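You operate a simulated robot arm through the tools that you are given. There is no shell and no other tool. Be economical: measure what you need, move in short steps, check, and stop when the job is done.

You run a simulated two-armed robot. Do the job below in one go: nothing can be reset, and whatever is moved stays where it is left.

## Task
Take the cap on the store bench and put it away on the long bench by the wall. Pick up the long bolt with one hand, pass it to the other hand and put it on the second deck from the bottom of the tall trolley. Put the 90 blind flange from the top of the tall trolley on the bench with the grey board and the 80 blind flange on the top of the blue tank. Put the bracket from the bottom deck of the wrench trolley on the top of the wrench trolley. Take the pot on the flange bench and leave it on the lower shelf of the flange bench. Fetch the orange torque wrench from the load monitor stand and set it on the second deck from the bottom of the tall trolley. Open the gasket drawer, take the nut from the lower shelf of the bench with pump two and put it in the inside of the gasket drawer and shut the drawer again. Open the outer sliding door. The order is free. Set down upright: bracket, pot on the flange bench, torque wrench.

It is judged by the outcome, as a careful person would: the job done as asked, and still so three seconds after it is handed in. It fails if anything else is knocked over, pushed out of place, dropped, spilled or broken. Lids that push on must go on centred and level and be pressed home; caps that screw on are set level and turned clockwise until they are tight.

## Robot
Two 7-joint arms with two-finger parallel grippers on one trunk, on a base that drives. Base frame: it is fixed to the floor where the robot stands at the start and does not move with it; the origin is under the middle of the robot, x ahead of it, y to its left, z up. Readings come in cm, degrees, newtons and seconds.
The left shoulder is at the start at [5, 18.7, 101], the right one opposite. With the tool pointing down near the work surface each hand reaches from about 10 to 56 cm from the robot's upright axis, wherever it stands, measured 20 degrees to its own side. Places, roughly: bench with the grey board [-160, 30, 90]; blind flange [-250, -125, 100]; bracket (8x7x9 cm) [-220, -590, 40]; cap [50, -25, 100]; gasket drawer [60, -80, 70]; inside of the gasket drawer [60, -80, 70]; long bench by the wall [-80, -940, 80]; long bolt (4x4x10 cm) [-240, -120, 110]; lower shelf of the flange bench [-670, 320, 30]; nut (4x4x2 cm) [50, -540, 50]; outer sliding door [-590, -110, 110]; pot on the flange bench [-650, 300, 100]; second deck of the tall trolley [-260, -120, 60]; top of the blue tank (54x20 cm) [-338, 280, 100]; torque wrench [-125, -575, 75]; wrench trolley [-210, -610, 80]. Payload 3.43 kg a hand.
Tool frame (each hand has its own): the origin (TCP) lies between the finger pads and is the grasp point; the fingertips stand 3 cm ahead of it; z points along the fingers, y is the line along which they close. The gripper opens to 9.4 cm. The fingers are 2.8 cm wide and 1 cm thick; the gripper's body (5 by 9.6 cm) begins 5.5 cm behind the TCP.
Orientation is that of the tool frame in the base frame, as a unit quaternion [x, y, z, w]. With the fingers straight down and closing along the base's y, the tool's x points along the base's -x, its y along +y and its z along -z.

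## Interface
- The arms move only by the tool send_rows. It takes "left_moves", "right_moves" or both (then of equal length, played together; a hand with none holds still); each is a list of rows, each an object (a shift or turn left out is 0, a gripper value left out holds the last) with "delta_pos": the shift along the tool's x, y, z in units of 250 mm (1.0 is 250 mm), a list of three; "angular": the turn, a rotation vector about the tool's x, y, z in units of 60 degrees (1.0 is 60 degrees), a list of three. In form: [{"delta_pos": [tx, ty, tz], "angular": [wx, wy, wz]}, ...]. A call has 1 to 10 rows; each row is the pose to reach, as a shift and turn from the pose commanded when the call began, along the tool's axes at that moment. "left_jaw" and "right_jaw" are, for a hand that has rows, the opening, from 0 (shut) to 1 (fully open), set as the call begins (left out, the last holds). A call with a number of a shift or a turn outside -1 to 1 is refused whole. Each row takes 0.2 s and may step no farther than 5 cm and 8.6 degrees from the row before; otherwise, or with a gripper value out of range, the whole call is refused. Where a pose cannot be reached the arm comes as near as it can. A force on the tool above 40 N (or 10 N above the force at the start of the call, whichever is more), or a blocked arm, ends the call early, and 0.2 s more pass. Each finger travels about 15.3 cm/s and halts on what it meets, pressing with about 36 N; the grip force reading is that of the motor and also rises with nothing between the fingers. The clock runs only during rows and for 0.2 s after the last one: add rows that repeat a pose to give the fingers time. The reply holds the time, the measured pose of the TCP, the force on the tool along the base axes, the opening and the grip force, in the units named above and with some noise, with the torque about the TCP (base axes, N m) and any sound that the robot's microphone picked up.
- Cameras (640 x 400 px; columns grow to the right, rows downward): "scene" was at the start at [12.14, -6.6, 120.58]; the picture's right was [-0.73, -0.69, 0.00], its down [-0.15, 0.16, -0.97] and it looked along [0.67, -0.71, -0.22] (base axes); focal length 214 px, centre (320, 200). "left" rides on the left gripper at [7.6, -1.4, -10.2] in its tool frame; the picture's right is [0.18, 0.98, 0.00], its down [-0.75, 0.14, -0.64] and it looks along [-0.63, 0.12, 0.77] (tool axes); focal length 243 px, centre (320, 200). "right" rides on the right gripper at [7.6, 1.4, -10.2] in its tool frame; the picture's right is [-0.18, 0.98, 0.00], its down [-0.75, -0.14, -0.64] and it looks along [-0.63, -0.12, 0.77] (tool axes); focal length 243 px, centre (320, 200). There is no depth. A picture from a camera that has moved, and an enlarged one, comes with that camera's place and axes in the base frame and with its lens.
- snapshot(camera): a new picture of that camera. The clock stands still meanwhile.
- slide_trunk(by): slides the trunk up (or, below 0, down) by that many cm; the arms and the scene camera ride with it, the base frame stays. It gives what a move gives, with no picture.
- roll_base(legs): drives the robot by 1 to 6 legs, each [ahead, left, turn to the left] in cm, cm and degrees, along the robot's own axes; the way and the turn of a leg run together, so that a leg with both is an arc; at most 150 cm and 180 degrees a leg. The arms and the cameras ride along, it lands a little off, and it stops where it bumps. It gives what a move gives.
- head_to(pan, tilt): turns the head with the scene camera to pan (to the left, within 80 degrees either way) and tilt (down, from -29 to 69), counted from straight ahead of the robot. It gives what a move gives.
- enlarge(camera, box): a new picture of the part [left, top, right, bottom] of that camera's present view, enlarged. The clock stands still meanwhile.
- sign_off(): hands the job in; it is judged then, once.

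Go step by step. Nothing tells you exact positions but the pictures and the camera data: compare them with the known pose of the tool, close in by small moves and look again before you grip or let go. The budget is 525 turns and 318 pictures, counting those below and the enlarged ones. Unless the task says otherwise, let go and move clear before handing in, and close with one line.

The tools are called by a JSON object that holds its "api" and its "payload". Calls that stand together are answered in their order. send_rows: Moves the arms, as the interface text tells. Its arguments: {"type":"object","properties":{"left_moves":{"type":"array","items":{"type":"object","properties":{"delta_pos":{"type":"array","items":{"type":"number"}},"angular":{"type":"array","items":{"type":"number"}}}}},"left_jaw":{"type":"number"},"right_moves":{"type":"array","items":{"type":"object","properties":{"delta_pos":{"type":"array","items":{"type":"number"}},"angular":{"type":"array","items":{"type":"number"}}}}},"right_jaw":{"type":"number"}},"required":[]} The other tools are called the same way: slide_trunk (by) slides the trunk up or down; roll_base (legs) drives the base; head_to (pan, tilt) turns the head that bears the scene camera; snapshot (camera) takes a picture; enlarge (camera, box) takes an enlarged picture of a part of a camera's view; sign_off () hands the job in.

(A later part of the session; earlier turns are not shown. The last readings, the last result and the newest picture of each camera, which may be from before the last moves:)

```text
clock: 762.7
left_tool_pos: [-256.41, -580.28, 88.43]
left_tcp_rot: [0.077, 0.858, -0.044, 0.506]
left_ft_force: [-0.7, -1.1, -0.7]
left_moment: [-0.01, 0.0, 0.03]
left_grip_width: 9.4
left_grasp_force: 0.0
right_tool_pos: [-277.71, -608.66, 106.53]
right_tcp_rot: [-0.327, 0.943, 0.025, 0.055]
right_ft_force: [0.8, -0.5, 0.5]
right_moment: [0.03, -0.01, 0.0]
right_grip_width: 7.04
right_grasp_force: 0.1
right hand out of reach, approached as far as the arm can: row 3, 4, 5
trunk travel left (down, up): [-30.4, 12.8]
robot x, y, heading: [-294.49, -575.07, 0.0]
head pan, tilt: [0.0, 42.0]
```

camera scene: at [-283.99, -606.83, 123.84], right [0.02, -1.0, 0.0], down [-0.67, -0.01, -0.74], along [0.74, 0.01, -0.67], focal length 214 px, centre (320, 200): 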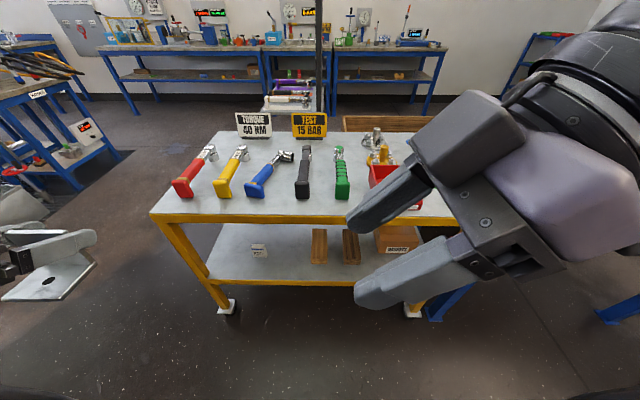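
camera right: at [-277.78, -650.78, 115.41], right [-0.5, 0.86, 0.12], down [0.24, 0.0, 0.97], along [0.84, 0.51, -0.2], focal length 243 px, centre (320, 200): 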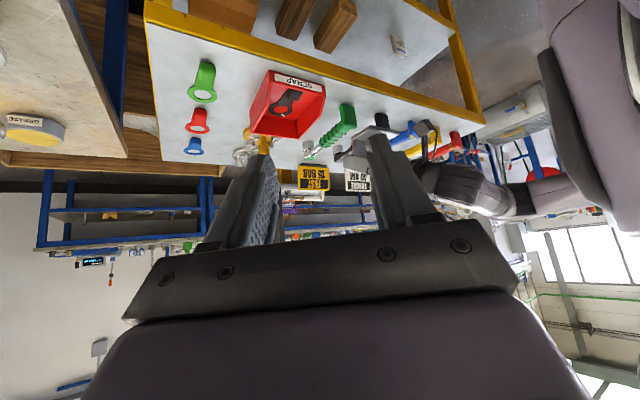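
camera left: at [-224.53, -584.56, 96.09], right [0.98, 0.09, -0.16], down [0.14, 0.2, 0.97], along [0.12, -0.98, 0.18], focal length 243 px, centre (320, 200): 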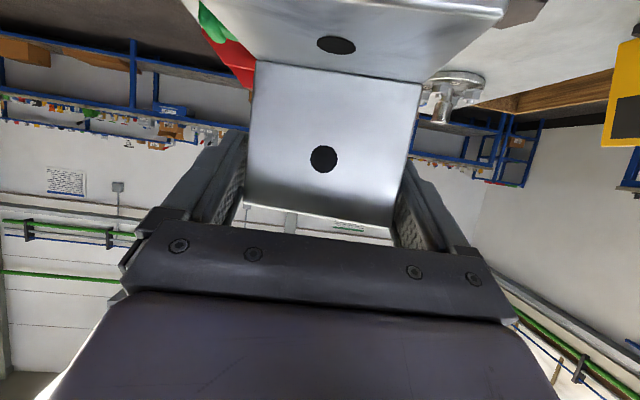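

{"api": "send_rows", "payload": {"left_moves": [{"delta_pos": [-0.04, 0.13, -0.04]}, {"delta_pos": [-0.08, 0.26, -0.08]}, {"delta_pos": [-0.12, 0.39, -0.12]}, {"delta_pos": [-0.16, 0.52, -0.16]}, {"delta_pos": [-0.2, 0.65, -0.2]}, {"delta_pos": [-0.24, 0.78, -0.24]}], "right_moves": [{"delta_pos": [-0.09, -0.017, 0], "angular": [0.015, 0, 0.138]}, {"delta_pos": [-0.17, -0.033, 0], "angular": [0.031, 0, 0.276]}, {"delta_pos": [-0.26, -0.05, 0], "angular": [0.046, 0, 0.414]}, {"delta_pos": [-0.35, -0.067, 0], "angular": [0.061, 0, 0.552]}, {"delta_pos": [-0.43, -0.083, 0], "angular": [0.077, 0, 0.69]}, {"delta_pos": [-0.52, -0.1, 0], "angular": [0.092, 0, 0.828]}]}}

```text
clock: 764.1
left_tool_pos: [-253.36, -561.51, 96.13]
left_tcp_rot: [0.077, 0.858, -0.045, 0.506]
left_ft_force: [0.5, 0.7, -1.0]
left_moment: [-0.01, -0.04, 0.0]
left_grip_width: 9.4
left_grasp_force: 0.0
left hand out of reach, approached as far as the arm can: row 5, 6
right_tool_pos: [-266.2, -603.13, 107.86]
right_tcp_rot: [0.104, 0.993, 0.002, 0.055]
right_ft_force: [0.3, 0.0, 0.1]
right_moment: [-0.03, 0.0, -0.04]
right_grip_width: 7.06
right_grasp_force: 0.1
trunk travel left (down, up): [-30.4, 12.8]
robot x, y, heading: [-294.37, -575.08, -0.3]
head pan, tilt: [0.0, 42.0]
```

{"api": "send_rows", "payload": {"right_moves": [{"delta_pos": [-0.11, 0.1, 0.039], "angular": [0.097, 0.017, 0]}, {"delta_pos": [-0.22, 0.2, 0.079], "angular": [0.194, 0.035, 0]}, {"delta_pos": [-0.335, 0.3, 0.118], "angular": [0.29, 0.052, 0]}, {"delta_pos": [-0.447, 0.4, 0.157], "angular": [0.387, 0.07, 0]}, {"delta_pos": [-0.558, 0.5, 0.197], "angular": [0.485, 0.087, 0]}, {"delta_pos": [-0.67, 0.6, 0.236], "angular": [0.583, 0.105, 0]}]}}

{"api": "snapshot", "payload": {"camera": "scene"}}

```text
clock: 765.5
left_tool_pos: [-253.23, -561.51, 96.25]
left_tcp_rot: [0.078, 0.858, -0.044, 0.506]
left_ft_force: [-0.3, 0.2, -1.3]
left_moment: [0.0, 0.01, -0.05]
left_grip_width: 9.39
left_grasp_force: 0.1
right_tool_pos: [-252.75, -602.1, 102.72]
right_tcp_rot: [0.113, 0.95, -0.291, -0.03]
right_ft_force: [0.5, -0.7, -0.5]
right_moment: [-0.03, -0.02, -0.01]
right_grip_width: 7.06
right_grasp_force: 0.0
right hand out of reach, approached as far as the arm can: row 4, 5, 6
trunk travel left (down, up): [-30.4, 12.8]
robot x, y, heading: [-294.84, -575.36, -0.4]
head pan, tilt: [0.0, 42.0]
```

```text
26 pictures are left
camera scene: at [-280.64, -575.07, 123.85], right [0.0, -1.0, 0.0], down [-0.67, 0.0, -0.74], along [0.74, 0.0, -0.67], focal length 214 px, centre (320, 200)
```

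scene: 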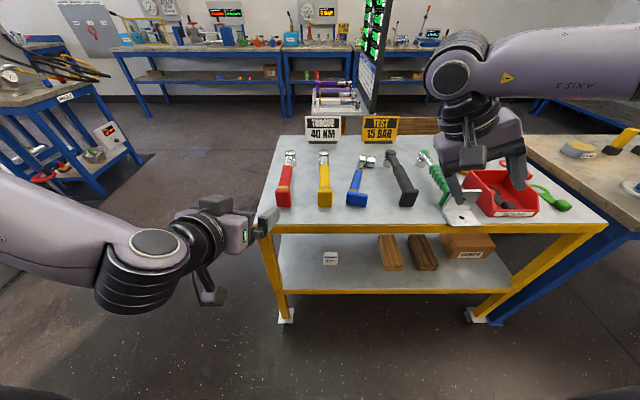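

{"api": "roll_base", "payload": {"legs": [[13.5, 5, 0]]}}

{"api": "send_rows", "payload": {"right_moves": [{"delta_pos": [-0.07, 0.14, 0.007]}, {"delta_pos": [-0.14, 0.28, 0.013]}, {"delta_pos": [-0.21, 0.42, 0.02]}, {"delta_pos": [-0.28, 0.563, 0.027]}, {"delta_pos": [-0.35, 0.703, 0.033]}, {"delta_pos": [-0.42, 0.844, 0.04]}], "right_jaw": 0.7}}

{"api": "snapshot", "payload": {"camera": "right"}}

```text
clock: 766.9
left_tool_pos: [-239.56, -556.53, 96.17]
left_tcp_rot: [0.077, 0.858, -0.044, 0.506]
left_ft_force: [0.0, 0.2, 0.3]
left_moment: [0.04, -0.01, -0.02]
left_grip_width: 9.4
left_grasp_force: 0.0
right_tool_pos: [-238.94, -597.05, 102.68]
right_tcp_rot: [0.113, 0.95, -0.289, -0.032]
right_ft_force: [-0.6, 0.1, 0.4]
right_moment: [0.01, -0.03, -0.04]
right_grip_width: 7.08
right_grasp_force: 0.1
trunk travel left (down, up): [-30.4, 12.8]
robot x, y, heading: [-281.29, -570.36, -0.5]
head pan, tilt: [0.0, 42.0]
```

```text
clock: 768.3
left_tool_pos: [-239.47, -556.58, 96.23]
left_tcp_rot: [0.077, 0.858, -0.043, 0.505]
left_ft_force: [-0.3, 0.8, 0.6]
left_moment: [0.03, 0.0, 0.03]
left_grip_width: 9.42
left_grasp_force: 0.1
right_tool_pos: [-236.8, -598.78, 95.74]
right_tcp_rot: [0.114, 0.95, -0.289, -0.031]
right_ft_force: [0.7, -0.3, -1.2]
right_moment: [0.0, 0.02, 0.01]
right_grip_width: 6.58
right_grasp_force: 0.0
right hand out of reach, approached as far as the arm can: row 1, 2, 3, 4, 5, 6
trunk travel left (down, up): [-30.4, 12.8]
robot x, y, heading: [-281.07, -570.12, -0.1]
head pan, tilt: [0.0, 42.0]
```

```text
25 pictures are left
camera right: at [-242.87, -590.28, 103.28], right [0.37, 0.75, -0.55], down [0.79, 0.06, 0.62], along [0.49, -0.66, -0.57], focal length 243 px, centre (320, 200)
```

right: 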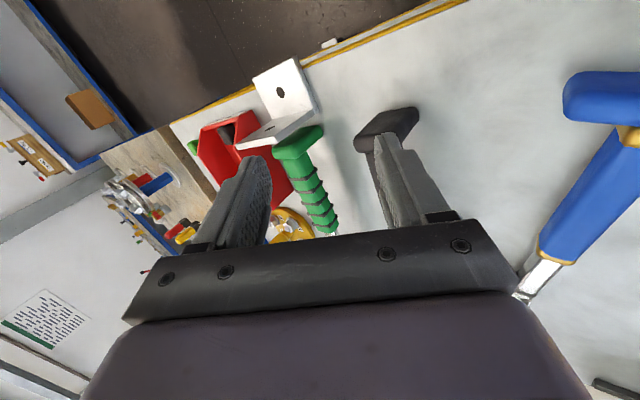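

The right arm can't lean that way. I'll swap roles: tuck the right hand and use the left hand, with the robot standing further south so that the wrench is straight ahead of the left shoulder.

{"api": "send_rows", "payload": {"right_moves": [{"delta_pos": [0.05, -0.13, -0.07]}, {"delta_pos": [0.16, -0.24, -0.12]}, {"delta_pos": [0.28, -0.33, -0.14]}, {"delta_pos": [0.4, -0.42, -0.16]}, {"delta_pos": [0.52, -0.51, -0.17]}, {"delta_pos": [0.64, -0.6, -0.18]}], "left_moves": [{"angular": [0, 0.135, 0]}, {"angular": [0, 0.27, 0]}, {"angular": [0, 0.405, 0]}, {"angular": [0, 0.54, 0]}, {"angular": [0, 0.675, 0]}, {"angular": [0, 0.81, 0]}], "left_jaw": 0.7}}

```text
clock: 769.7
left_tool_pos: [-239.49, -556.69, 96.31]
left_tcp_rot: [0.088, 0.99, -0.009, 0.107]
left_ft_force: [0.2, -0.2, 0.1]
left_moment: [0.01, -0.02, -0.01]
left_grip_width: 6.6
left_grasp_force: 0.0
right_tool_pos: [-254.09, -603.98, 107.93]
right_tcp_rot: [0.113, 0.95, -0.29, -0.032]
right_ft_force: [-0.7, 1.2, 0.7]
right_moment: [0.01, 0.05, 0.03]
right_grip_width: 6.58
right_grasp_force: 0.0
trunk travel left (down, up): [-30.4, 12.8]
robot x, y, heading: [-280.86, -570.47, -0.1]
head pan, tilt: [0.0, 42.0]
```

{"api": "send_rows", "payload": {"left_moves": [{"delta_pos": [0.02, 0.02, -0.02], "angular": [0.125, 0.033, 0]}, {"delta_pos": [0.04, 0.04, -0.04], "angular": [0.25, 0.067, 0]}, {"delta_pos": [0.06, 0.06, -0.06], "angular": [0.375, 0.1, 0]}, {"delta_pos": [0.08, 0.08, -0.08], "angular": [0.5, 0.133, 0]}, {"delta_pos": [0.1, 0.1, -0.1], "angular": [0.625, 0.167, 0]}, {"delta_pos": [0.12, 0.12, -0.12], "angular": [0.75, 0.2, 0]}]}}

{"api": "roll_base", "payload": {"legs": [[-3, -34, 0]]}}

{"api": "snapshot", "payload": {"camera": "left"}}

```text
clock: 771.1
left_tool_pos: [-242.39, -553.14, 98.53]
left_tcp_rot: [0.123, 0.917, -0.378, -0.035]
left_ft_force: [0.0, 0.4, 0.5]
left_moment: [-0.03, 0.02, 0.01]
left_grip_width: 6.55
left_grasp_force: 0.1
right_tool_pos: [-253.99, -603.93, 107.87]
right_tcp_rot: [0.113, 0.95, -0.289, -0.032]
right_ft_force: [0.5, 0.5, -0.3]
right_moment: [0.01, 0.01, 0.04]
right_grip_width: 6.57
right_grasp_force: 0.1
trunk travel left (down, up): [-30.4, 12.8]
robot x, y, heading: [-281.15, -570.21, -0.2]
head pan, tilt: [0.0, 42.0]
```

```text
clock: 773.3
left_tool_pos: [-245.7, -587.71, 98.55]
left_tcp_rot: [0.127, 0.917, -0.375, -0.037]
left_ft_force: [-0.4, -0.2, -0.1]
left_moment: [-0.02, -0.02, 0.01]
left_grip_width: 6.55
left_grasp_force: 0.1
right_tool_pos: [-257.57, -638.55, 107.74]
right_tcp_rot: [0.117, 0.949, -0.29, -0.033]
right_ft_force: [0.0, 0.3, -0.1]
right_moment: [-0.01, -0.01, 0.01]
right_grip_width: 6.58
right_grasp_force: 0.1
trunk travel left (down, up): [-30.4, 12.8]
robot x, y, heading: [-283.97, -604.28, -0.5]
head pan, tilt: [0.0, 42.0]
```

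```text
24 pictures are left
camera left: at [-251.75, -579.75, 106.55], right [0.02, 0.72, -0.69], down [0.86, 0.34, 0.38], along [0.51, -0.61, -0.61], focal length 243 px, centre (320, 200)
```

left: 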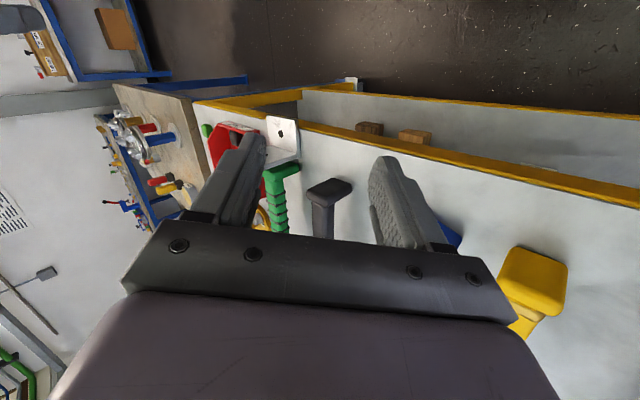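

{"api": "roll_base", "payload": {"legs": [[5.5, 0, 0.4]]}}

{"api": "send_rows", "payload": {"left_moves": [{"delta_pos": [-0.1, 0.1, -0.007]}, {"delta_pos": [-0.2, 0.2, -0.014]}, {"delta_pos": [-0.3, 0.3, -0.02]}, {"delta_pos": [-0.4, 0.4, -0.027]}, {"delta_pos": [-0.5, 0.5, -0.034]}, {"delta_pos": [-0.55, 0.6, -0.04]}]}}

{"api": "snapshot", "payload": {"camera": "left"}}

```text
clock: 774.3
left_tool_pos: [-240.49, -587.27, 98.42]
left_tcp_rot: [0.122, 0.918, -0.377, -0.036]
left_ft_force: [-0.2, 0.0, -0.3]
left_moment: [-0.02, 0.03, -0.03]
left_grip_width: 6.54
left_grasp_force: 0.1
right_tool_pos: [-251.96, -638.24, 107.82]
right_tcp_rot: [0.113, 0.95, -0.289, -0.032]
right_ft_force: [-0.1, -0.4, 0.1]
right_moment: [0.0, 0.02, -0.02]
right_grip_width: 6.58
right_grasp_force: 0.0
trunk travel left (down, up): [-30.4, 12.8]
robot x, y, heading: [-279.21, -604.68, -0.3]
head pan, tilt: [0.0, 42.0]
```

```text
clock: 775.7
left_tool_pos: [-225.84, -581.07, 90.48]
left_tcp_rot: [0.123, 0.917, -0.377, -0.035]
left_ft_force: [0.6, 0.3, 0.2]
left_moment: [0.01, -0.03, -0.03]
left_grip_width: 6.55
left_grasp_force: 0.0
left hand out of reach, approached as far as the arm can: row 5, 6
right_tool_pos: [-251.94, -638.26, 107.82]
right_tcp_rot: [0.113, 0.95, -0.29, -0.032]
right_ft_force: [1.0, 0.1, 0.3]
right_moment: [0.0, -0.04, 0.0]
right_grip_width: 6.59
right_grasp_force: 0.2
trunk travel left (down, up): [-30.4, 12.8]
robot x, y, heading: [-279.15, -604.5, -0.3]
head pan, tilt: [0.0, 42.0]
```

```text
23 pictures are left
camera left: at [-232.03, -573.26, 98.5], right [0.02, 0.72, -0.69], down [0.86, 0.34, 0.38], along [0.51, -0.6, -0.61], focal length 243 px, centre (320, 200)
```

left: 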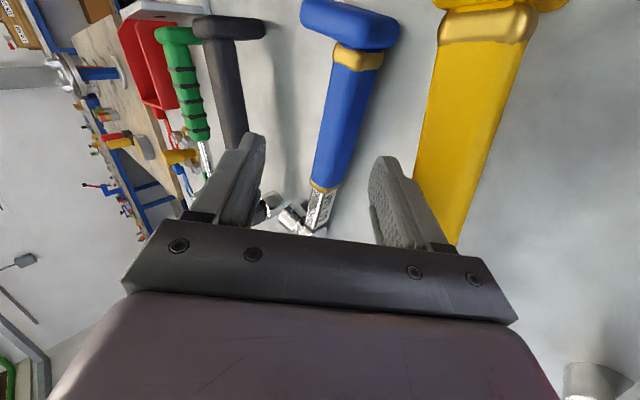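

The blue handle is in view between the fingers. I'll make the hand steeper (20° lean), so that its fingers fit either side of the handle above the table.

{"api": "send_rows", "payload": {"left_moves": [{"delta_pos": [-0.013, -0.021, 0.05], "angular": [-0.139, 0, 0]}, {"delta_pos": [-0.026, -0.042, 0.1], "angular": [-0.278, 0, 0]}, {"delta_pos": [-0.039, -0.063, 0.151], "angular": [-0.417, 0, 0]}], "left_jaw": 0.6}}

{"api": "snapshot", "payload": {"camera": "left"}}

```text
clock: 776.5
left_tool_pos: [-225.78, -585.15, 88.99]
left_tcp_rot: [0.128, 0.977, -0.168, -0.007]
left_ft_force: [0.6, 0.1, -0.3]
left_moment: [0.0, 0.02, 0.01]
left_grip_width: 5.62
left_grasp_force: 0.0
right_tool_pos: [-252.07, -638.22, 107.91]
right_tcp_rot: [0.113, 0.95, -0.29, -0.031]
right_ft_force: [0.5, -0.4, 0.5]
right_moment: [0.02, -0.01, 0.01]
right_grip_width: 6.57
right_grasp_force: 0.1
trunk travel left (down, up): [-30.4, 12.8]
robot x, y, heading: [-278.61, -604.33, -0.4]
head pan, tilt: [0.0, 42.0]
```

```text
22 pictures are left
camera left: at [-233.08, -581.14, 98.92], right [0.06, 0.94, -0.33], down [0.8, 0.15, 0.58], along [0.6, -0.3, -0.74], focal length 243 px, centre (320, 200)
```

left: 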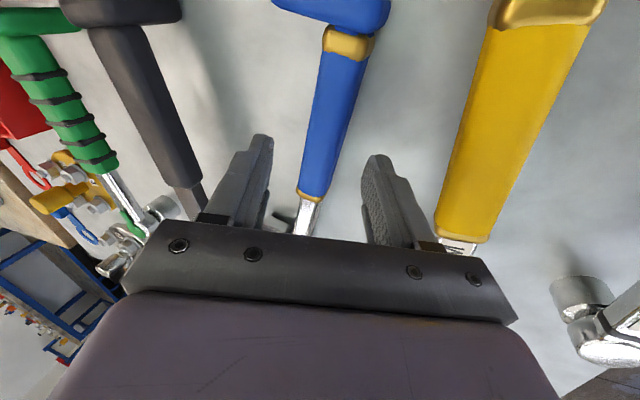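

{"api": "send_rows", "payload": {"left_moves": [{"delta_pos": [0.03, 0.036, 0.09]}, {"delta_pos": [0.057, 0.036, 0.17]}]}}

{"api": "snapshot", "payload": {"camera": "left"}}

```text
clock: 777.1
left_tool_pos: [-227.39, -585.24, 84.76]
left_tcp_rot: [0.128, 0.977, -0.169, -0.008]
left_ft_force: [-0.1, -0.3, -0.6]
left_moment: [0.0, 0.04, 0.0]
left_grip_width: 5.66
left_grasp_force: 0.0
right_tool_pos: [-251.97, -638.25, 107.87]
right_tcp_rot: [0.113, 0.95, -0.289, -0.032]
right_ft_force: [1.0, 0.4, -0.5]
right_moment: [0.0, -0.01, -0.01]
right_grip_width: 6.58
right_grasp_force: 0.1
trunk travel left (down, up): [-30.4, 12.8]
robot x, y, heading: [-278.59, -604.65, -0.6]
head pan, tilt: [0.0, 42.0]
```

```text
21 pictures are left
camera left: at [-234.72, -581.43, 94.53], right [0.07, 0.94, -0.33], down [0.8, 0.15, 0.58], along [0.59, -0.3, -0.74], focal length 243 px, centre (320, 200)
```

left: 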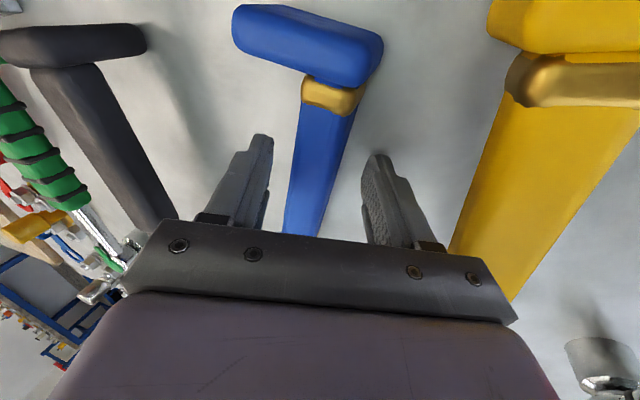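

Handle is centred between the fingers. Down a little more, then grip.

{"api": "send_rows", "payload": {"left_moves": [{"delta_pos": [0, -0.008, 0.03]}, {"delta_pos": [0, -0.008, 0.055]}]}}

{"api": "send_rows", "payload": {"left_moves": [{"delta_pos": [0, 0, 0]}, {"delta_pos": [0, 0, 0]}, {"delta_pos": [0, 0, 0]}], "left_jaw": 0}}

```text
clock: 777.7
left_tool_pos: [-227.44, -585.69, 84.1]
left_tcp_rot: [0.127, 0.977, -0.169, -0.003]
left_ft_force: [-1.6, 10.4, 27.4]
left_moment: [1.25, 0.2, -0.02]
left_grip_width: 5.69
left_grasp_force: 0.2
right_tool_pos: [-252.17, -638.32, 108.06]
right_tcp_rot: [0.113, 0.95, -0.291, -0.03]
right_ft_force: [-0.3, 0.1, -0.2]
right_moment: [0.02, -0.01, -0.01]
right_grip_width: 6.59
right_grasp_force: 0.1
trunk travel left (down, up): [-30.4, 12.8]
robot x, y, heading: [-278.78, -604.18, -0.0]
head pan, tilt: [0.0, 42.0]
```

```text
clock: 778.5
left_tool_pos: [-227.66, -585.95, 83.89]
left_tcp_rot: [0.128, 0.977, -0.171, -0.004]
left_ft_force: [1.7, 15.0, 23.3]
left_moment: [0.29, -0.81, -0.92]
left_grip_width: 3.45
left_grasp_force: 35.9
right_tool_pos: [-252.08, -638.17, 107.99]
right_tcp_rot: [0.113, 0.95, -0.29, -0.032]
right_ft_force: [-0.5, -0.7, -0.2]
right_moment: [0.04, 0.0, 0.0]
right_grip_width: 6.58
right_grasp_force: 0.0
trunk travel left (down, up): [-30.4, 12.8]
robot x, y, heading: [-278.89, -604.46, -0.1]
head pan, tilt: [0.0, 42.0]
```

{"api": "send_rows", "payload": {"left_moves": [{"delta_pos": [-0.003, -0.033, -0.094]}, {"delta_pos": [-0.007, -0.08, -0.226]}, {"delta_pos": [-0.012, -0.132, -0.377]}, {"delta_pos": [-0.015, -0.17, -0.49]}]}}

{"api": "snapshot", "payload": {"camera": "left"}}

```text
clock: 779.5
left_tool_pos: [-227.51, -585.82, 96.64]
left_tcp_rot: [0.127, 0.977, -0.17, -0.009]
left_ft_force: [-0.3, 0.1, -6.0]
left_moment: [0.13, 0.19, 0.01]
left_grip_width: 2.57
left_grasp_force: 36.6
right_tool_pos: [-251.99, -638.32, 107.77]
right_tcp_rot: [0.113, 0.95, -0.29, -0.031]
right_ft_force: [0.5, -0.6, -0.3]
right_moment: [0.0, -0.03, -0.02]
right_grip_width: 6.57
right_grasp_force: 0.0
trunk travel left (down, up): [-30.4, 12.8]
robot x, y, heading: [-278.67, -604.73, -0.2]
head pan, tilt: [0.0, 42.0]
```

```text
20 pictures are left
camera left: at [-234.7, -581.97, 106.48], right [0.06, 0.94, -0.33], down [0.8, 0.15, 0.58], along [0.59, -0.3, -0.75], focal length 243 px, centre (320, 200)
```

left: 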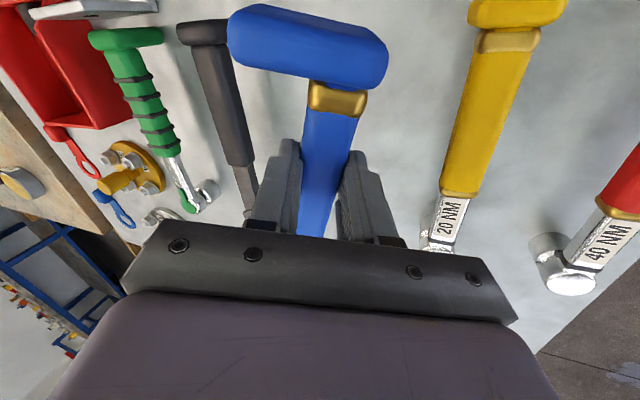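

Blue is lifted. Rolling the hand about the wrench axis (in two halves).

{"api": "send_rows", "payload": {"left_moves": [{"angular": [-0.133, 0, 0]}, {"angular": [-0.267, 0, 0]}, {"angular": [-0.4, 0, 0]}, {"angular": [-0.533, 0, 0]}, {"angular": [-0.667, 0, 0]}]}}

{"api": "send_rows", "payload": {"left_moves": [{"angular": [-0.133, 0, 0]}, {"angular": [-0.267, 0, 0]}, {"angular": [-0.4, 0, 0]}, {"angular": [-0.533, 0, 0]}, {"angular": [-0.667, 0, 0]}]}}

{"api": "snapshot", "payload": {"camera": "scene"}}

```text
clock: 780.7
left_tool_pos: [-227.38, -585.84, 96.73]
left_tcp_rot: [0.123, 0.976, 0.176, 0.037]
left_ft_force: [-0.5, -0.9, -5.8]
left_moment: [0.03, 0.21, -0.03]
left_grip_width: 2.58
left_grasp_force: 35.8
right_tool_pos: [-251.83, -638.18, 107.88]
right_tcp_rot: [0.113, 0.95, -0.29, -0.032]
right_ft_force: [-0.7, 0.0, -0.1]
right_moment: [-0.01, 0.03, 0.0]
right_grip_width: 6.57
right_grasp_force: 0.1
trunk travel left (down, up): [-30.4, 12.8]
robot x, y, heading: [-279.17, -604.75, -0.2]
head pan, tilt: [0.0, 42.0]
```

```text
clock: 781.9
left_tool_pos: [-227.48, -585.85, 96.64]
left_tcp_rot: [0.102, 0.857, 0.5, 0.076]
left_ft_force: [0.1, -0.2, -5.9]
left_moment: [-0.05, 0.21, 0.04]
left_grip_width: 2.56
left_grasp_force: 36.4
right_tool_pos: [-251.91, -638.27, 107.86]
right_tcp_rot: [0.113, 0.95, -0.29, -0.033]
right_ft_force: [0.3, 0.5, 0.1]
right_moment: [0.0, 0.0, -0.01]
right_grip_width: 6.58
right_grasp_force: 0.0
trunk travel left (down, up): [-30.4, 12.8]
robot x, y, heading: [-278.85, -604.73, -0.3]
head pan, tilt: [0.0, 42.0]
```

```text
19 pictures are left
camera scene: at [-264.77, -604.43, 123.84], right [0.0, -1.0, 0.0], down [-0.67, 0.0, -0.74], along [0.74, 0.0, -0.67], focal length 214 px, centre (320, 200)
```

scene: 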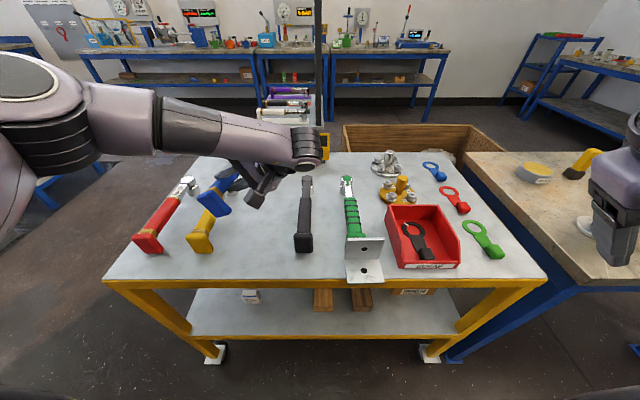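

{"api": "enlarge", "payload": {"camera": "scene", "box": [130, 140, 400, 300]}}

```text
2.37 times, centred on (265, 220) of scene
camera zoom: at [-264.77, -604.43, 123.84], right [0.0, -1.0, 0.0], down [-0.67, 0.0, -0.74], along [0.74, 0.0, -0.67], focal length 508 px, centre (450, 153)
```

zoom: 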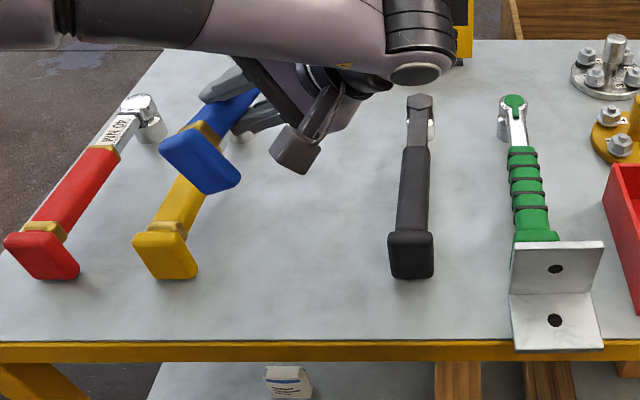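

{"api": "send_rows", "payload": {"left_moves": [{"angular": [-0.047, 0.07, -0.039]}, {"angular": [-0.093, 0.14, -0.079]}, {"angular": [-0.14, 0.21, -0.118]}]}}

{"api": "send_rows", "payload": {"left_moves": [{"delta_pos": [0, -0.1, -0.004]}, {"delta_pos": [0, -0.2, -0.008]}, {"delta_pos": [0, -0.3, -0.012]}]}}

{"api": "enlarge", "payload": {"camera": "scene", "box": [130, 140, 400, 300]}}

```text
clock: 782.7
left_tool_pos: [-227.45, -585.96, 96.65]
left_tcp_rot: [-0.011, 0.827, 0.562, 0.02]
left_ft_force: [-0.3, -0.3, -6.4]
left_moment: [-0.11, 0.22, 0.02]
left_grip_width: 2.57
left_grasp_force: 36.5
right_tool_pos: [-252.01, -638.25, 107.85]
right_tcp_rot: [0.113, 0.95, -0.291, -0.032]
right_ft_force: [-0.9, 0.1, -0.7]
right_moment: [0.03, 0.01, 0.02]
right_grip_width: 6.57
right_grasp_force: 0.0
trunk travel left (down, up): [-30.4, 12.8]
robot x, y, heading: [-279.09, -604.45, -0.4]
head pan, tilt: [0.0, 42.0]
```

```text
clock: 783.5
left_tool_pos: [-227.25, -588.88, 89.57]
left_tcp_rot: [-0.011, 0.826, 0.563, 0.019]
left_ft_force: [0.1, 0.1, -6.2]
left_moment: [-0.12, 0.21, -0.02]
left_grip_width: 2.57
left_grasp_force: 36.1
right_tool_pos: [-251.89, -638.28, 107.73]
right_tcp_rot: [0.113, 0.95, -0.289, -0.032]
right_ft_force: [-0.6, 0.1, -0.3]
right_moment: [0.02, 0.02, 0.0]
right_grip_width: 6.57
right_grasp_force: 0.1
trunk travel left (down, up): [-30.4, 12.8]
robot x, y, heading: [-278.83, -604.72, -0.3]
head pan, tilt: [0.0, 42.0]
```

```text
2.37 times, centred on (265, 220) of scene
camera zoom: at [-264.76, -604.42, 123.84], right [0.0, -1.0, 0.0], down [-0.67, 0.0, -0.74], along [0.74, 0.0, -0.67], focal length 508 px, centre (450, 153)
```

zoom: 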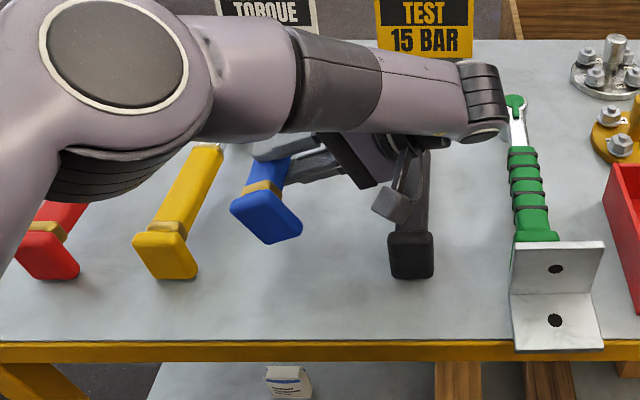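

Blue still needs about 20° of roll, and the gripper body would foul the black wrench if I rolled further here. I'll set it down about 3 cm further north, lean the hand slightly less, and let it settle onto its flat base from the last few degrees.

{"api": "send_rows", "payload": {"left_moves": [{"delta_pos": [0, -0.03, 0.06], "angular": [0.05, 0, 0]}, {"delta_pos": [0, -0.077, 0.13], "angular": [0.1, 0, 0]}]}}

{"api": "send_rows", "payload": {"left_moves": [{"delta_pos": [0, -0.018, 0.009]}, {"delta_pos": [0, -0.035, 0.019]}, {"delta_pos": [0, -0.053, 0.028]}, {"delta_pos": [0, -0.07, 0.038]}, {"delta_pos": [0, -0.088, 0.047]}]}}

{"api": "enlarge", "payload": {"camera": "scene", "box": [130, 140, 400, 300]}}

```text
clock: 784.1
left_tool_pos: [-227.27, -586.53, 86.57]
left_tcp_rot: [-0.01, 0.855, 0.519, 0.02]
left_ft_force: [0.6, -0.4, -6.5]
left_moment: [-0.14, 0.25, -0.03]
left_grip_width: 2.58
left_grasp_force: 36.1
right_tool_pos: [-251.92, -638.26, 107.89]
right_tcp_rot: [0.113, 0.95, -0.291, -0.032]
right_ft_force: [-1.0, -0.2, -0.3]
right_moment: [0.03, 0.0, -0.02]
right_grip_width: 6.57
right_grasp_force: 0.0
trunk travel left (down, up): [-30.4, 12.8]
robot x, y, heading: [-278.94, -604.95, 0.1]
head pan, tilt: [0.0, 42.0]
```

```text
clock: 785.0
left_tool_pos: [-226.95, -586.57, 86.18]
left_tcp_rot: [-0.014, 0.851, 0.524, 0.025]
left_ft_force: [-8.2, -5.0, 16.0]
left_moment: [0.04, 1.18, -0.03]
left_grip_width: 2.68
left_grasp_force: 35.6
right_tool_pos: [-252.1, -638.29, 107.84]
right_tcp_rot: [0.114, 0.95, -0.289, -0.031]
right_ft_force: [-0.4, -0.2, 0.2]
right_moment: [-0.01, -0.03, -0.02]
right_grip_width: 6.58
right_grasp_force: 0.0
trunk travel left (down, up): [-30.4, 12.8]
robot x, y, heading: [-279.24, -604.82, -0.2]
head pan, tilt: [0.0, 42.0]
stopped in row 4 (left hand): the force on the tool passed its limit (the readings are from after the stop); the commanded pose is now the measured one
```

```text
2.37 times, centred on (265, 220) of scene
camera zoom: at [-265.04, -604.5, 123.87], right [0.0, -1.0, 0.0], down [-0.67, 0.0, -0.74], along [0.74, 0.0, -0.67], focal length 508 px, centre (450, 153)
```

zoom: 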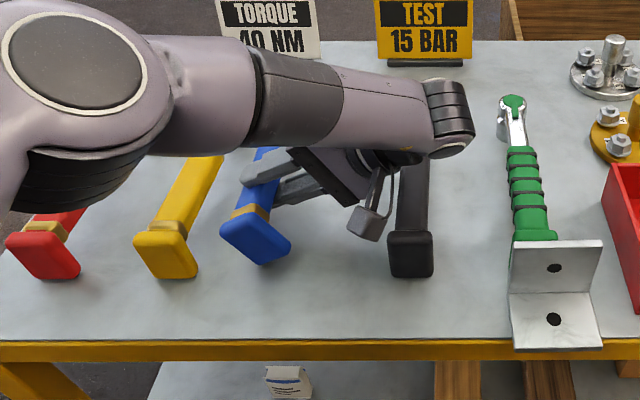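

The block's corner is on the table. Opening and withdrawing along the fingers so it settles upright.

{"api": "send_rows", "payload": {"left_moves": [{"delta_pos": [0, 0, 0]}, {"delta_pos": [0, 0, 0]}, {"delta_pos": [0, 0.01, -0.06]}, {"delta_pos": [0, 0.02, -0.12]}, {"delta_pos": [0, 0.04, -0.22]}, {"delta_pos": [0, 0.1, -0.36]}, {"delta_pos": [0, 0.2, -0.5]}], "left_jaw": 0.45}}

{"api": "enlarge", "payload": {"camera": "scene", "box": [130, 140, 400, 300]}}

```text
clock: 786.6
left_tool_pos: [-227.26, -593.13, 95.16]
left_tcp_rot: [-0.027, 0.852, 0.522, 0.006]
left_ft_force: [-0.2, 1.2, -0.1]
left_moment: [0.02, -0.01, -0.01]
left_grip_width: 4.22
left_grasp_force: 0.0
left hand out of reach, approached as far as the arm can: row 7
right_tool_pos: [-252.01, -638.27, 107.9]
right_tcp_rot: [0.113, 0.95, -0.29, -0.032]
right_ft_force: [-0.9, 0.0, 0.4]
right_moment: [0.02, 0.02, 0.02]
right_grip_width: 6.58
right_grasp_force: 0.1
trunk travel left (down, up): [-30.4, 12.8]
robot x, y, heading: [-278.05, -604.49, -0.2]
head pan, tilt: [0.0, 42.0]
```

```text
2.37 times, centred on (265, 220) of scene
camera zoom: at [-264.82, -604.38, 123.84], right [0.0, -1.0, 0.0], down [-0.67, 0.0, -0.74], along [0.74, 0.0, -0.67], focal length 508 px, centre (450, 153)
```

zoom: 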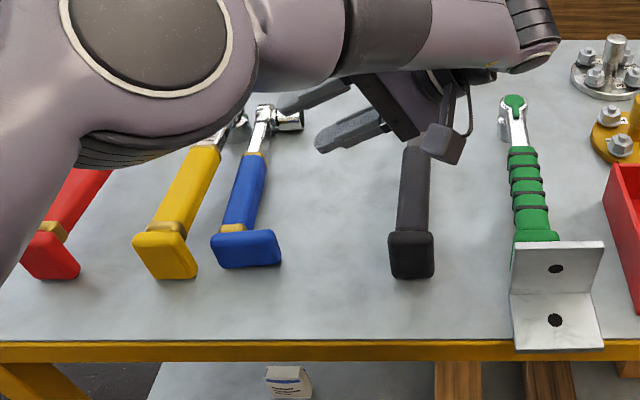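

It rolled back because the lower finger nudged it. The handle's flats align to the pads, so I'll re-grip from straight above, roll again, and this time open wide and push down-south with the hand so that it tips onto its base before withdrawing.

{"api": "send_rows", "payload": {"left_moves": [{"delta_pos": [0, 0.054, 0.04], "angular": [0.129, 0, 0]}, {"delta_pos": [0, 0.108, 0.08], "angular": [0.258, 0, 0]}, {"delta_pos": [0, 0.162, 0.12], "angular": [0.388, 0, 0]}, {"delta_pos": [0, 0.216, 0.16], "angular": [0.517, 0, 0]}], "left_jaw": 0.6}}

{"api": "send_rows", "payload": {"left_moves": [{"delta_pos": [0, 0.034, 0.02], "angular": [0.103, 0.024, -0.04]}, {"delta_pos": [0, 0.068, 0.04], "angular": [0.207, 0.048, -0.08]}, {"delta_pos": [0, 0.103, 0.06], "angular": [0.31, 0.072, -0.12]}, {"delta_pos": [0, 0.137, 0.08], "angular": [0.414, 0.096, -0.16]}, {"delta_pos": [0, 0.171, 0.103], "angular": [0.517, 0.12, -0.2]}]}}

{"api": "snapshot", "payload": {"camera": "left"}}

```text
clock: 787.6
left_tool_pos: [-227.65, -589.01, 98.9]
left_tcp_rot: [-0.006, 0.961, 0.276, 0.029]
left_ft_force: [-0.4, -0.3, 0.2]
left_moment: [-0.01, 0.01, -0.02]
left_grip_width: 5.63
left_grasp_force: 0.1
right_tool_pos: [-252.06, -638.28, 107.84]
right_tcp_rot: [0.113, 0.95, -0.289, -0.031]
right_ft_force: [0.2, 0.1, 0.7]
right_moment: [0.0, 0.02, 0.01]
right_grip_width: 6.57
right_grasp_force: 0.0
trunk travel left (down, up): [-30.4, 12.8]
robot x, y, heading: [-279.3, -604.78, -0.2]
head pan, tilt: [0.0, 42.0]
```

```text
clock: 788.8
left_tool_pos: [-227.81, -584.12, 99.03]
left_tcp_rot: [-0.116, 0.993, 0.004, -0.004]
left_ft_force: [-0.1, 1.1, 1.0]
left_moment: [-0.04, 0.0, 0.0]
left_grip_width: 5.64
left_grasp_force: 0.1
right_tool_pos: [-251.91, -638.33, 107.83]
right_tcp_rot: [0.114, 0.95, -0.289, -0.032]
right_ft_force: [-0.1, 0.1, -0.5]
right_moment: [0.03, -0.03, -0.02]
right_grip_width: 6.57
right_grasp_force: 0.0
trunk travel left (down, up): [-30.4, 12.8]
robot x, y, heading: [-278.95, -604.53, -0.4]
head pan, tilt: [0.0, 42.0]
```

```text
14 pictures are left
camera left: at [-234.86, -587.42, 109.23], right [-0.41, 0.91, 0.01], down [0.71, 0.31, 0.64], along [0.58, 0.27, -0.77], focal length 243 px, centre (320, 200)
```

left: 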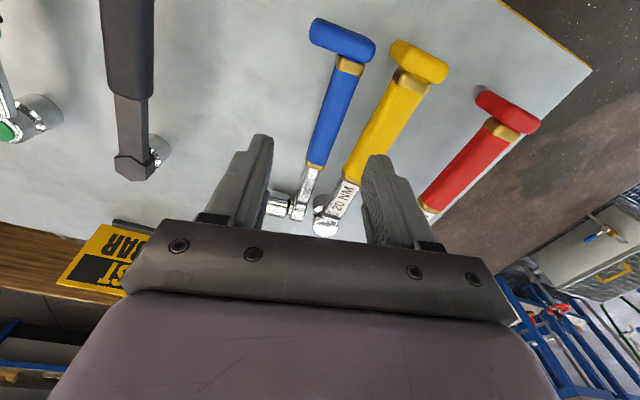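

{"api": "send_rows", "payload": {"left_moves": [{"delta_pos": [-0.043, 0.043, 0.16], "angular": [0, 0, 0.04]}, {"delta_pos": [-0.086, 0.086, 0.32], "angular": [0, 0, 0.083]}, {"delta_pos": [-0.086, 0.086, 0.46], "angular": [0, 0, 0.083]}], "left_jaw": 0.52}}

{"api": "snapshot", "payload": {"camera": "left"}}

```text
clock: 789.6
left_tool_pos: [-226.04, -581.45, 88.98]
left_tcp_rot: [-0.074, 0.997, 0.001, 0.001]
left_ft_force: [-10.7, -1.6, 11.6]
left_moment: [0.37, 0.41, 0.43]
left_grip_width: 4.91
left_grasp_force: 0.3
right_tool_pos: [-252.05, -638.28, 107.92]
right_tcp_rot: [0.113, 0.95, -0.29, -0.032]
right_ft_force: [0.4, -0.1, -0.2]
right_moment: [-0.02, -0.01, -0.02]
right_grip_width: 6.58
right_grasp_force: 0.2
trunk travel left (down, up): [-30.4, 12.8]
robot x, y, heading: [-279.1, -604.54, 0.0]
head pan, tilt: [0.0, 42.0]
stopped in row 3 (left hand): the force on the tool passed its limit (the readings are from after the stop); the commanded pose is now the measured one
```

```text
13 pictures are left
camera left: at [-233.57, -584.15, 99.04], right [-0.33, 0.95, 0.0], down [0.72, 0.25, 0.64], along [0.61, 0.21, -0.77], focal length 243 px, centre (320, 200)
```

left: 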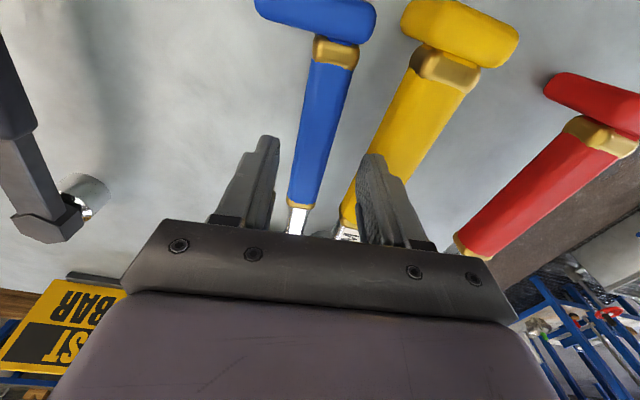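

A finger touched the yellow wrench, so I stopped. Moving 3 cm toward the block end, where there is more room, and trying again.

{"api": "send_rows", "payload": {"left_moves": [{"delta_pos": [0, -0.01, -0.08]}, {"delta_pos": [0.07, -0.01, -0.08]}, {"delta_pos": [0.14, -0.01, -0.06]}, {"delta_pos": [0.14, -0.01, 0.08]}, {"delta_pos": [0.14, -0.01, 0.17]}], "left_jaw": 0.45}}

{"api": "snapshot", "payload": {"camera": "left"}}

```text
clock: 790.8
left_tool_pos: [-229.31, -582.3, 84.27]
left_tcp_rot: [-0.073, 0.997, 0.001, 0.001]
left_ft_force: [-0.1, 0.0, -0.1]
left_moment: [0.01, -0.03, 0.02]
left_grip_width: 4.22
left_grasp_force: 0.0
right_tool_pos: [-252.07, -638.31, 107.98]
right_tcp_rot: [0.113, 0.95, -0.289, -0.031]
right_ft_force: [-0.1, 0.1, 0.5]
right_moment: [-0.02, -0.04, -0.02]
right_grip_width: 6.58
right_grasp_force: 0.1
trunk travel left (down, up): [-30.4, 12.8]
robot x, y, heading: [-278.48, -604.7, -0.0]
head pan, tilt: [0.0, 42.0]
```

```text
12 pictures are left
camera left: at [-236.88, -584.91, 94.41], right [-0.32, 0.95, 0.0], down [0.72, 0.25, 0.65], along [0.61, 0.21, -0.76], focal length 243 px, centre (320, 200)
```

left: 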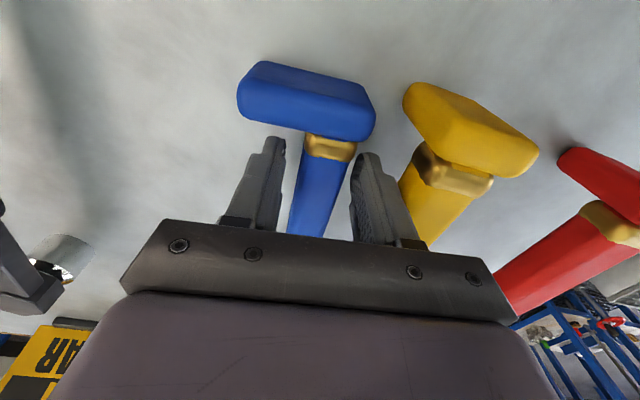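

{"api": "send_rows", "payload": {"left_moves": [{"delta_pos": [0, 0, 0.025]}, {"delta_pos": [0, 0, 0.05]}]}}

{"api": "send_rows", "payload": {"left_moves": [{"delta_pos": [0, 0, 0]}, {"delta_pos": [0, 0, 0]}, {"delta_pos": [0, 0, 0]}], "left_jaw": 0}}

{"api": "send_rows", "payload": {"left_moves": [{"delta_pos": [0, -0.03, -0.12]}, {"delta_pos": [0, -0.06, -0.28]}, {"delta_pos": [0, -0.09, -0.44]}, {"delta_pos": [0, -0.1, -0.58]}]}}

```text
clock: 791.4
left_tool_pos: [-229.43, -582.28, 83.22]
left_tcp_rot: [-0.072, 0.997, 0.001, 0.001]
left_ft_force: [-0.6, 0.5, 0.6]
left_moment: [0.0, -0.01, -0.03]
left_grip_width: 4.24
left_grasp_force: 0.0
right_tool_pos: [-251.9, -638.22, 107.9]
right_tcp_rot: [0.113, 0.95, -0.289, -0.031]
right_ft_force: [0.5, -0.6, -0.4]
right_moment: [-0.02, -0.01, 0.01]
right_grip_width: 6.59
right_grasp_force: 0.1
trunk travel left (down, up): [-30.4, 12.8]
robot x, y, heading: [-278.7, -604.77, -0.3]
head pan, tilt: [0.0, 42.0]
```

```text
clock: 792.2
left_tool_pos: [-229.5, -582.3, 83.13]
left_tcp_rot: [-0.072, 0.997, 0.002, 0.001]
left_ft_force: [0.3, 2.2, 1.3]
left_moment: [0.16, 0.15, -0.44]
left_grip_width: 3.05
left_grasp_force: 35.9
right_tool_pos: [-251.94, -638.3, 107.9]
right_tcp_rot: [0.113, 0.95, -0.29, -0.032]
right_ft_force: [-0.8, 0.1, 0.4]
right_moment: [-0.01, 0.02, 0.0]
right_grip_width: 6.59
right_grasp_force: 0.1
trunk travel left (down, up): [-30.4, 12.8]
robot x, y, heading: [-279.23, -604.38, -0.2]
head pan, tilt: [0.0, 42.0]
```

```text
clock: 793.2
left_tool_pos: [-228.97, -584.35, 97.28]
left_tcp_rot: [-0.072, 0.997, 0.003, 0.0]
left_ft_force: [-0.6, 0.6, -6.0]
left_moment: [-0.04, 0.34, 0.0]
left_grip_width: 3.05
left_grasp_force: 36.0
right_tool_pos: [-251.95, -638.31, 107.8]
right_tcp_rot: [0.113, 0.95, -0.29, -0.032]
right_ft_force: [-0.3, -0.5, 0.5]
right_moment: [0.01, 0.0, 0.03]
right_grip_width: 6.56
right_grasp_force: 0.0
trunk travel left (down, up): [-30.4, 12.8]
robot x, y, heading: [-279.22, -604.36, 0.1]
head pan, tilt: [0.0, 42.0]
```

Gripped across the flats (3.05 cm, steady). Rolling 65° again.

{"api": "send_rows", "payload": {"left_moves": [{"angular": [-0.108, 0, 0]}, {"angular": [-0.217, 0, 0]}, {"angular": [-0.325, 0, 0]}, {"angular": [-0.433, 0, 0]}, {"angular": [-0.542, 0, 0]}]}}

{"api": "send_rows", "payload": {"left_moves": [{"angular": [-0.108, -0.025, 0.012]}, {"angular": [-0.217, -0.05, 0.024]}, {"angular": [-0.325, -0.076, 0.035]}, {"angular": [-0.433, -0.1, 0.047]}, {"angular": [-0.542, -0.127, 0.059]}]}}

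{"api": "enlarge", "payload": {"camera": "scene", "box": [130, 140, 400, 300]}}

```text
clock: 794.4
left_tool_pos: [-228.97, -584.72, 97.55]
left_tcp_rot: [-0.07, 0.957, 0.282, -0.019]
left_ft_force: [-0.5, -0.4, -4.9]
left_moment: [-0.08, 0.36, -0.01]
left_grip_width: 3.03
left_grasp_force: 35.7
right_tool_pos: [-251.9, -638.22, 107.82]
right_tcp_rot: [0.114, 0.95, -0.289, -0.032]
right_ft_force: [0.7, 0.0, 0.3]
right_moment: [0.02, -0.01, 0.02]
right_grip_width: 6.57
right_grasp_force: 0.1
trunk travel left (down, up): [-30.4, 12.8]
robot x, y, heading: [-279.13, -604.54, -0.4]
head pan, tilt: [0.0, 42.0]
```

```text
clock: 795.6
left_tool_pos: [-228.96, -584.69, 97.52]
left_tcp_rot: [-0.013, 0.84, 0.542, 0.016]
left_ft_force: [0.2, -0.1, -6.2]
left_moment: [-0.07, 0.39, 0.0]
left_grip_width: 3.05
left_grasp_force: 36.2
right_tool_pos: [-251.76, -638.33, 107.8]
right_tcp_rot: [0.113, 0.95, -0.291, -0.031]
right_ft_force: [-0.4, 0.7, -1.4]
right_moment: [-0.01, -0.02, 0.01]
right_grip_width: 6.56
right_grasp_force: 0.0
trunk travel left (down, up): [-30.4, 12.8]
robot x, y, heading: [-278.96, -604.33, -0.2]
head pan, tilt: [0.0, 42.0]
```

```text
2.37 times, centred on (265, 220) of scene
camera zoom: at [-264.76, -604.42, 123.84], right [0.0, -1.0, 0.0], down [-0.67, 0.0, -0.74], along [0.74, 0.0, -0.67], focal length 508 px, centre (450, 153)
```

zoom: 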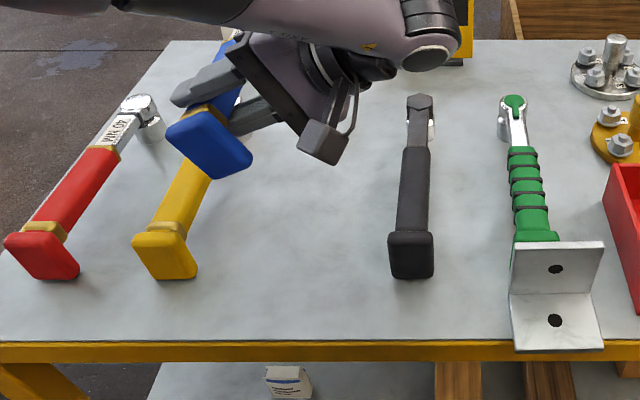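

{"api": "send_rows", "payload": {"left_moves": [{"delta_pos": [0, -0.12, 0.047]}, {"delta_pos": [0, -0.24, 0.094]}, {"delta_pos": [0, -0.34, 0.133]}, {"delta_pos": [0, -0.4, 0.157]}]}}

{"api": "send_rows", "payload": {"left_moves": [{"delta_pos": [0, -0.015, 0.007]}, {"delta_pos": [0, -0.03, 0.014]}, {"delta_pos": [0, -0.045, 0.021]}, {"delta_pos": [0, -0.06, 0.028]}]}}

```text
clock: 796.6
left_tool_pos: [-228.68, -585.3, 86.88]
left_tcp_rot: [-0.014, 0.84, 0.541, 0.015]
left_ft_force: [0.1, 0.6, -5.7]
left_moment: [-0.05, 0.37, 0.0]
left_grip_width: 3.04
left_grasp_force: 36.0
right_tool_pos: [-251.96, -638.32, 107.93]
right_tcp_rot: [0.113, 0.95, -0.29, -0.031]
right_ft_force: [0.8, 0.2, -0.3]
right_moment: [0.0, 0.03, 0.03]
right_grip_width: 6.59
right_grasp_force: 0.1
trunk travel left (down, up): [-30.4, 12.8]
robot x, y, heading: [-278.76, -604.95, -0.3]
head pan, tilt: [0.0, 42.0]
```

```text
clock: 797.6
left_tool_pos: [-228.45, -585.43, 85.78]
left_tcp_rot: [-0.016, 0.84, 0.543, 0.017]
left_ft_force: [-1.8, -0.9, 16.9]
left_moment: [0.06, 1.41, 0.08]
left_grip_width: 3.03
left_grasp_force: 36.5
right_tool_pos: [-251.91, -638.38, 107.87]
right_tcp_rot: [0.114, 0.95, -0.29, -0.031]
right_ft_force: [0.1, 0.2, -0.1]
right_moment: [-0.03, 0.0, 0.0]
right_grip_width: 6.58
right_grasp_force: 0.0
trunk travel left (down, up): [-30.4, 12.8]
robot x, y, heading: [-279.09, -604.67, -0.0]
head pan, tilt: [0.0, 42.0]
```

{"api": "send_rows", "payload": {"left_moves": [{"delta_pos": [0, -0.004, 0], "angular": [-0.04, 0, 0]}, {"delta_pos": [0, -0.008, 0], "angular": [-0.083, 0, 0]}]}}

{"api": "send_rows", "payload": {"left_moves": [{"delta_pos": [0, 0, 0]}, {"delta_pos": [0, 0, 0]}, {"delta_pos": [0, -0.012, 0]}, {"delta_pos": [0, -0.02, 0]}], "left_jaw": 0.68}}

{"api": "enlarge", "payload": {"camera": "scene", "box": [130, 140, 400, 300]}}

```text
clock: 798.2
left_tool_pos: [-228.3, -585.61, 85.42]
left_tcp_rot: [-0.017, 0.816, 0.578, 0.021]
left_ft_force: [12.8, -14.6, 33.1]
left_moment: [-0.35, 1.31, 0.48]
left_grip_width: 3.09
left_grasp_force: 36.0
right_tool_pos: [-252.07, -638.47, 107.77]
right_tcp_rot: [0.113, 0.95, -0.289, -0.032]
right_ft_force: [0.3, 0.5, 0.6]
right_moment: [0.03, 0.02, -0.01]
right_grip_width: 6.55
right_grasp_force: 0.0
trunk travel left (down, up): [-30.4, 12.8]
robot x, y, heading: [-278.36, -604.75, -0.1]
head pan, tilt: [0.0, 42.0]
```

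```text
clock: 799.2
left_tool_pos: [-228.58, -585.44, 84.71]
left_tcp_rot: [-0.017, 0.815, 0.579, 0.015]
left_ft_force: [-6.8, 7.8, 9.4]
left_moment: [0.49, 0.41, 0.03]
left_grip_width: 5.73
left_grasp_force: 0.1
right_tool_pos: [-252.09, -638.26, 107.88]
right_tcp_rot: [0.112, 0.95, -0.29, -0.031]
right_ft_force: [0.5, 0.7, -0.7]
right_moment: [-0.02, 0.04, -0.02]
right_grip_width: 6.58
right_grasp_force: 0.1
trunk travel left (down, up): [-30.4, 12.8]
robot x, y, heading: [-279.08, -604.15, -0.3]
head pan, tilt: [0.0, 42.0]
```

```text
2.37 times, centred on (265, 220) of scene
camera zoom: at [-264.94, -604.38, 123.87], right [0.0, -1.0, 0.0], down [-0.67, 0.0, -0.74], along [0.74, 0.0, -0.67], focal length 508 px, centre (450, 153)
```

zoom: 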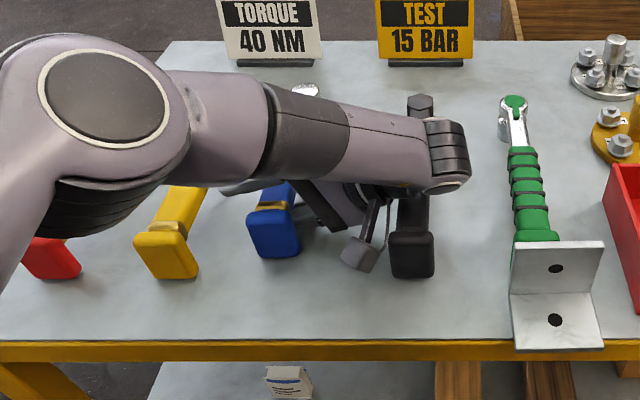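

Blue is upright now. Withdrawing nearly horizontally, so that the lower finger slides out freely, then up.

{"api": "send_rows", "payload": {"left_moves": [{"delta_pos": [0, -0.01, -0.06]}, {"delta_pos": [0, -0.02, -0.12]}, {"delta_pos": [0, -0.03, -0.18]}, {"delta_pos": [0, -0.02, -0.25]}, {"delta_pos": [0, 0.12, -0.33]}, {"delta_pos": [0, 0.28, -0.4]}, {"delta_pos": [0, 0.42, -0.45]}]}}

{"api": "enlarge", "payload": {"camera": "scene", "box": [130, 140, 400, 300]}}

```text
clock: 800.8
left_tool_pos: [-229.09, -590.9, 97.12]
left_tcp_rot: [-0.022, 0.819, 0.573, 0.0]
left_ft_force: [-0.7, 0.4, -0.3]
left_moment: [-0.01, 0.02, 0.0]
left_grip_width: 6.38
left_grasp_force: 0.1
right_tool_pos: [-252.04, -638.29, 107.88]
right_tcp_rot: [0.113, 0.95, -0.29, -0.032]
right_ft_force: [0.1, 0.0, 0.2]
right_moment: [0.0, -0.03, 0.01]
right_grip_width: 6.61
right_grasp_force: 0.0
trunk travel left (down, up): [-30.4, 12.8]
robot x, y, heading: [-278.97, -604.44, -0.4]
head pan, tilt: [0.0, 42.0]
```

```text
2.37 times, centred on (265, 220) of scene
camera zoom: at [-264.84, -604.43, 123.84], right [0.0, -1.0, 0.0], down [-0.67, 0.0, -0.74], along [0.74, 0.0, -0.67], focal length 508 px, centre (450, 153)
```

zoom: 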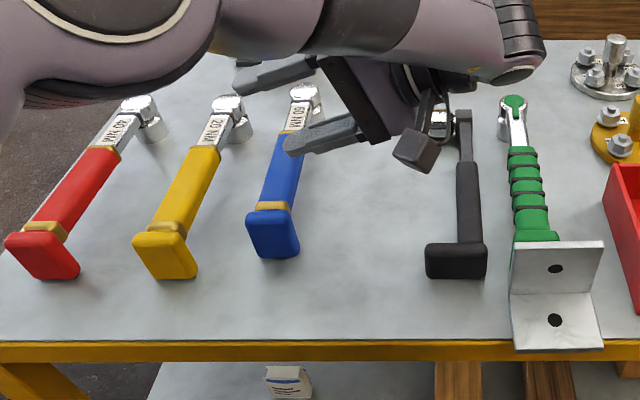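

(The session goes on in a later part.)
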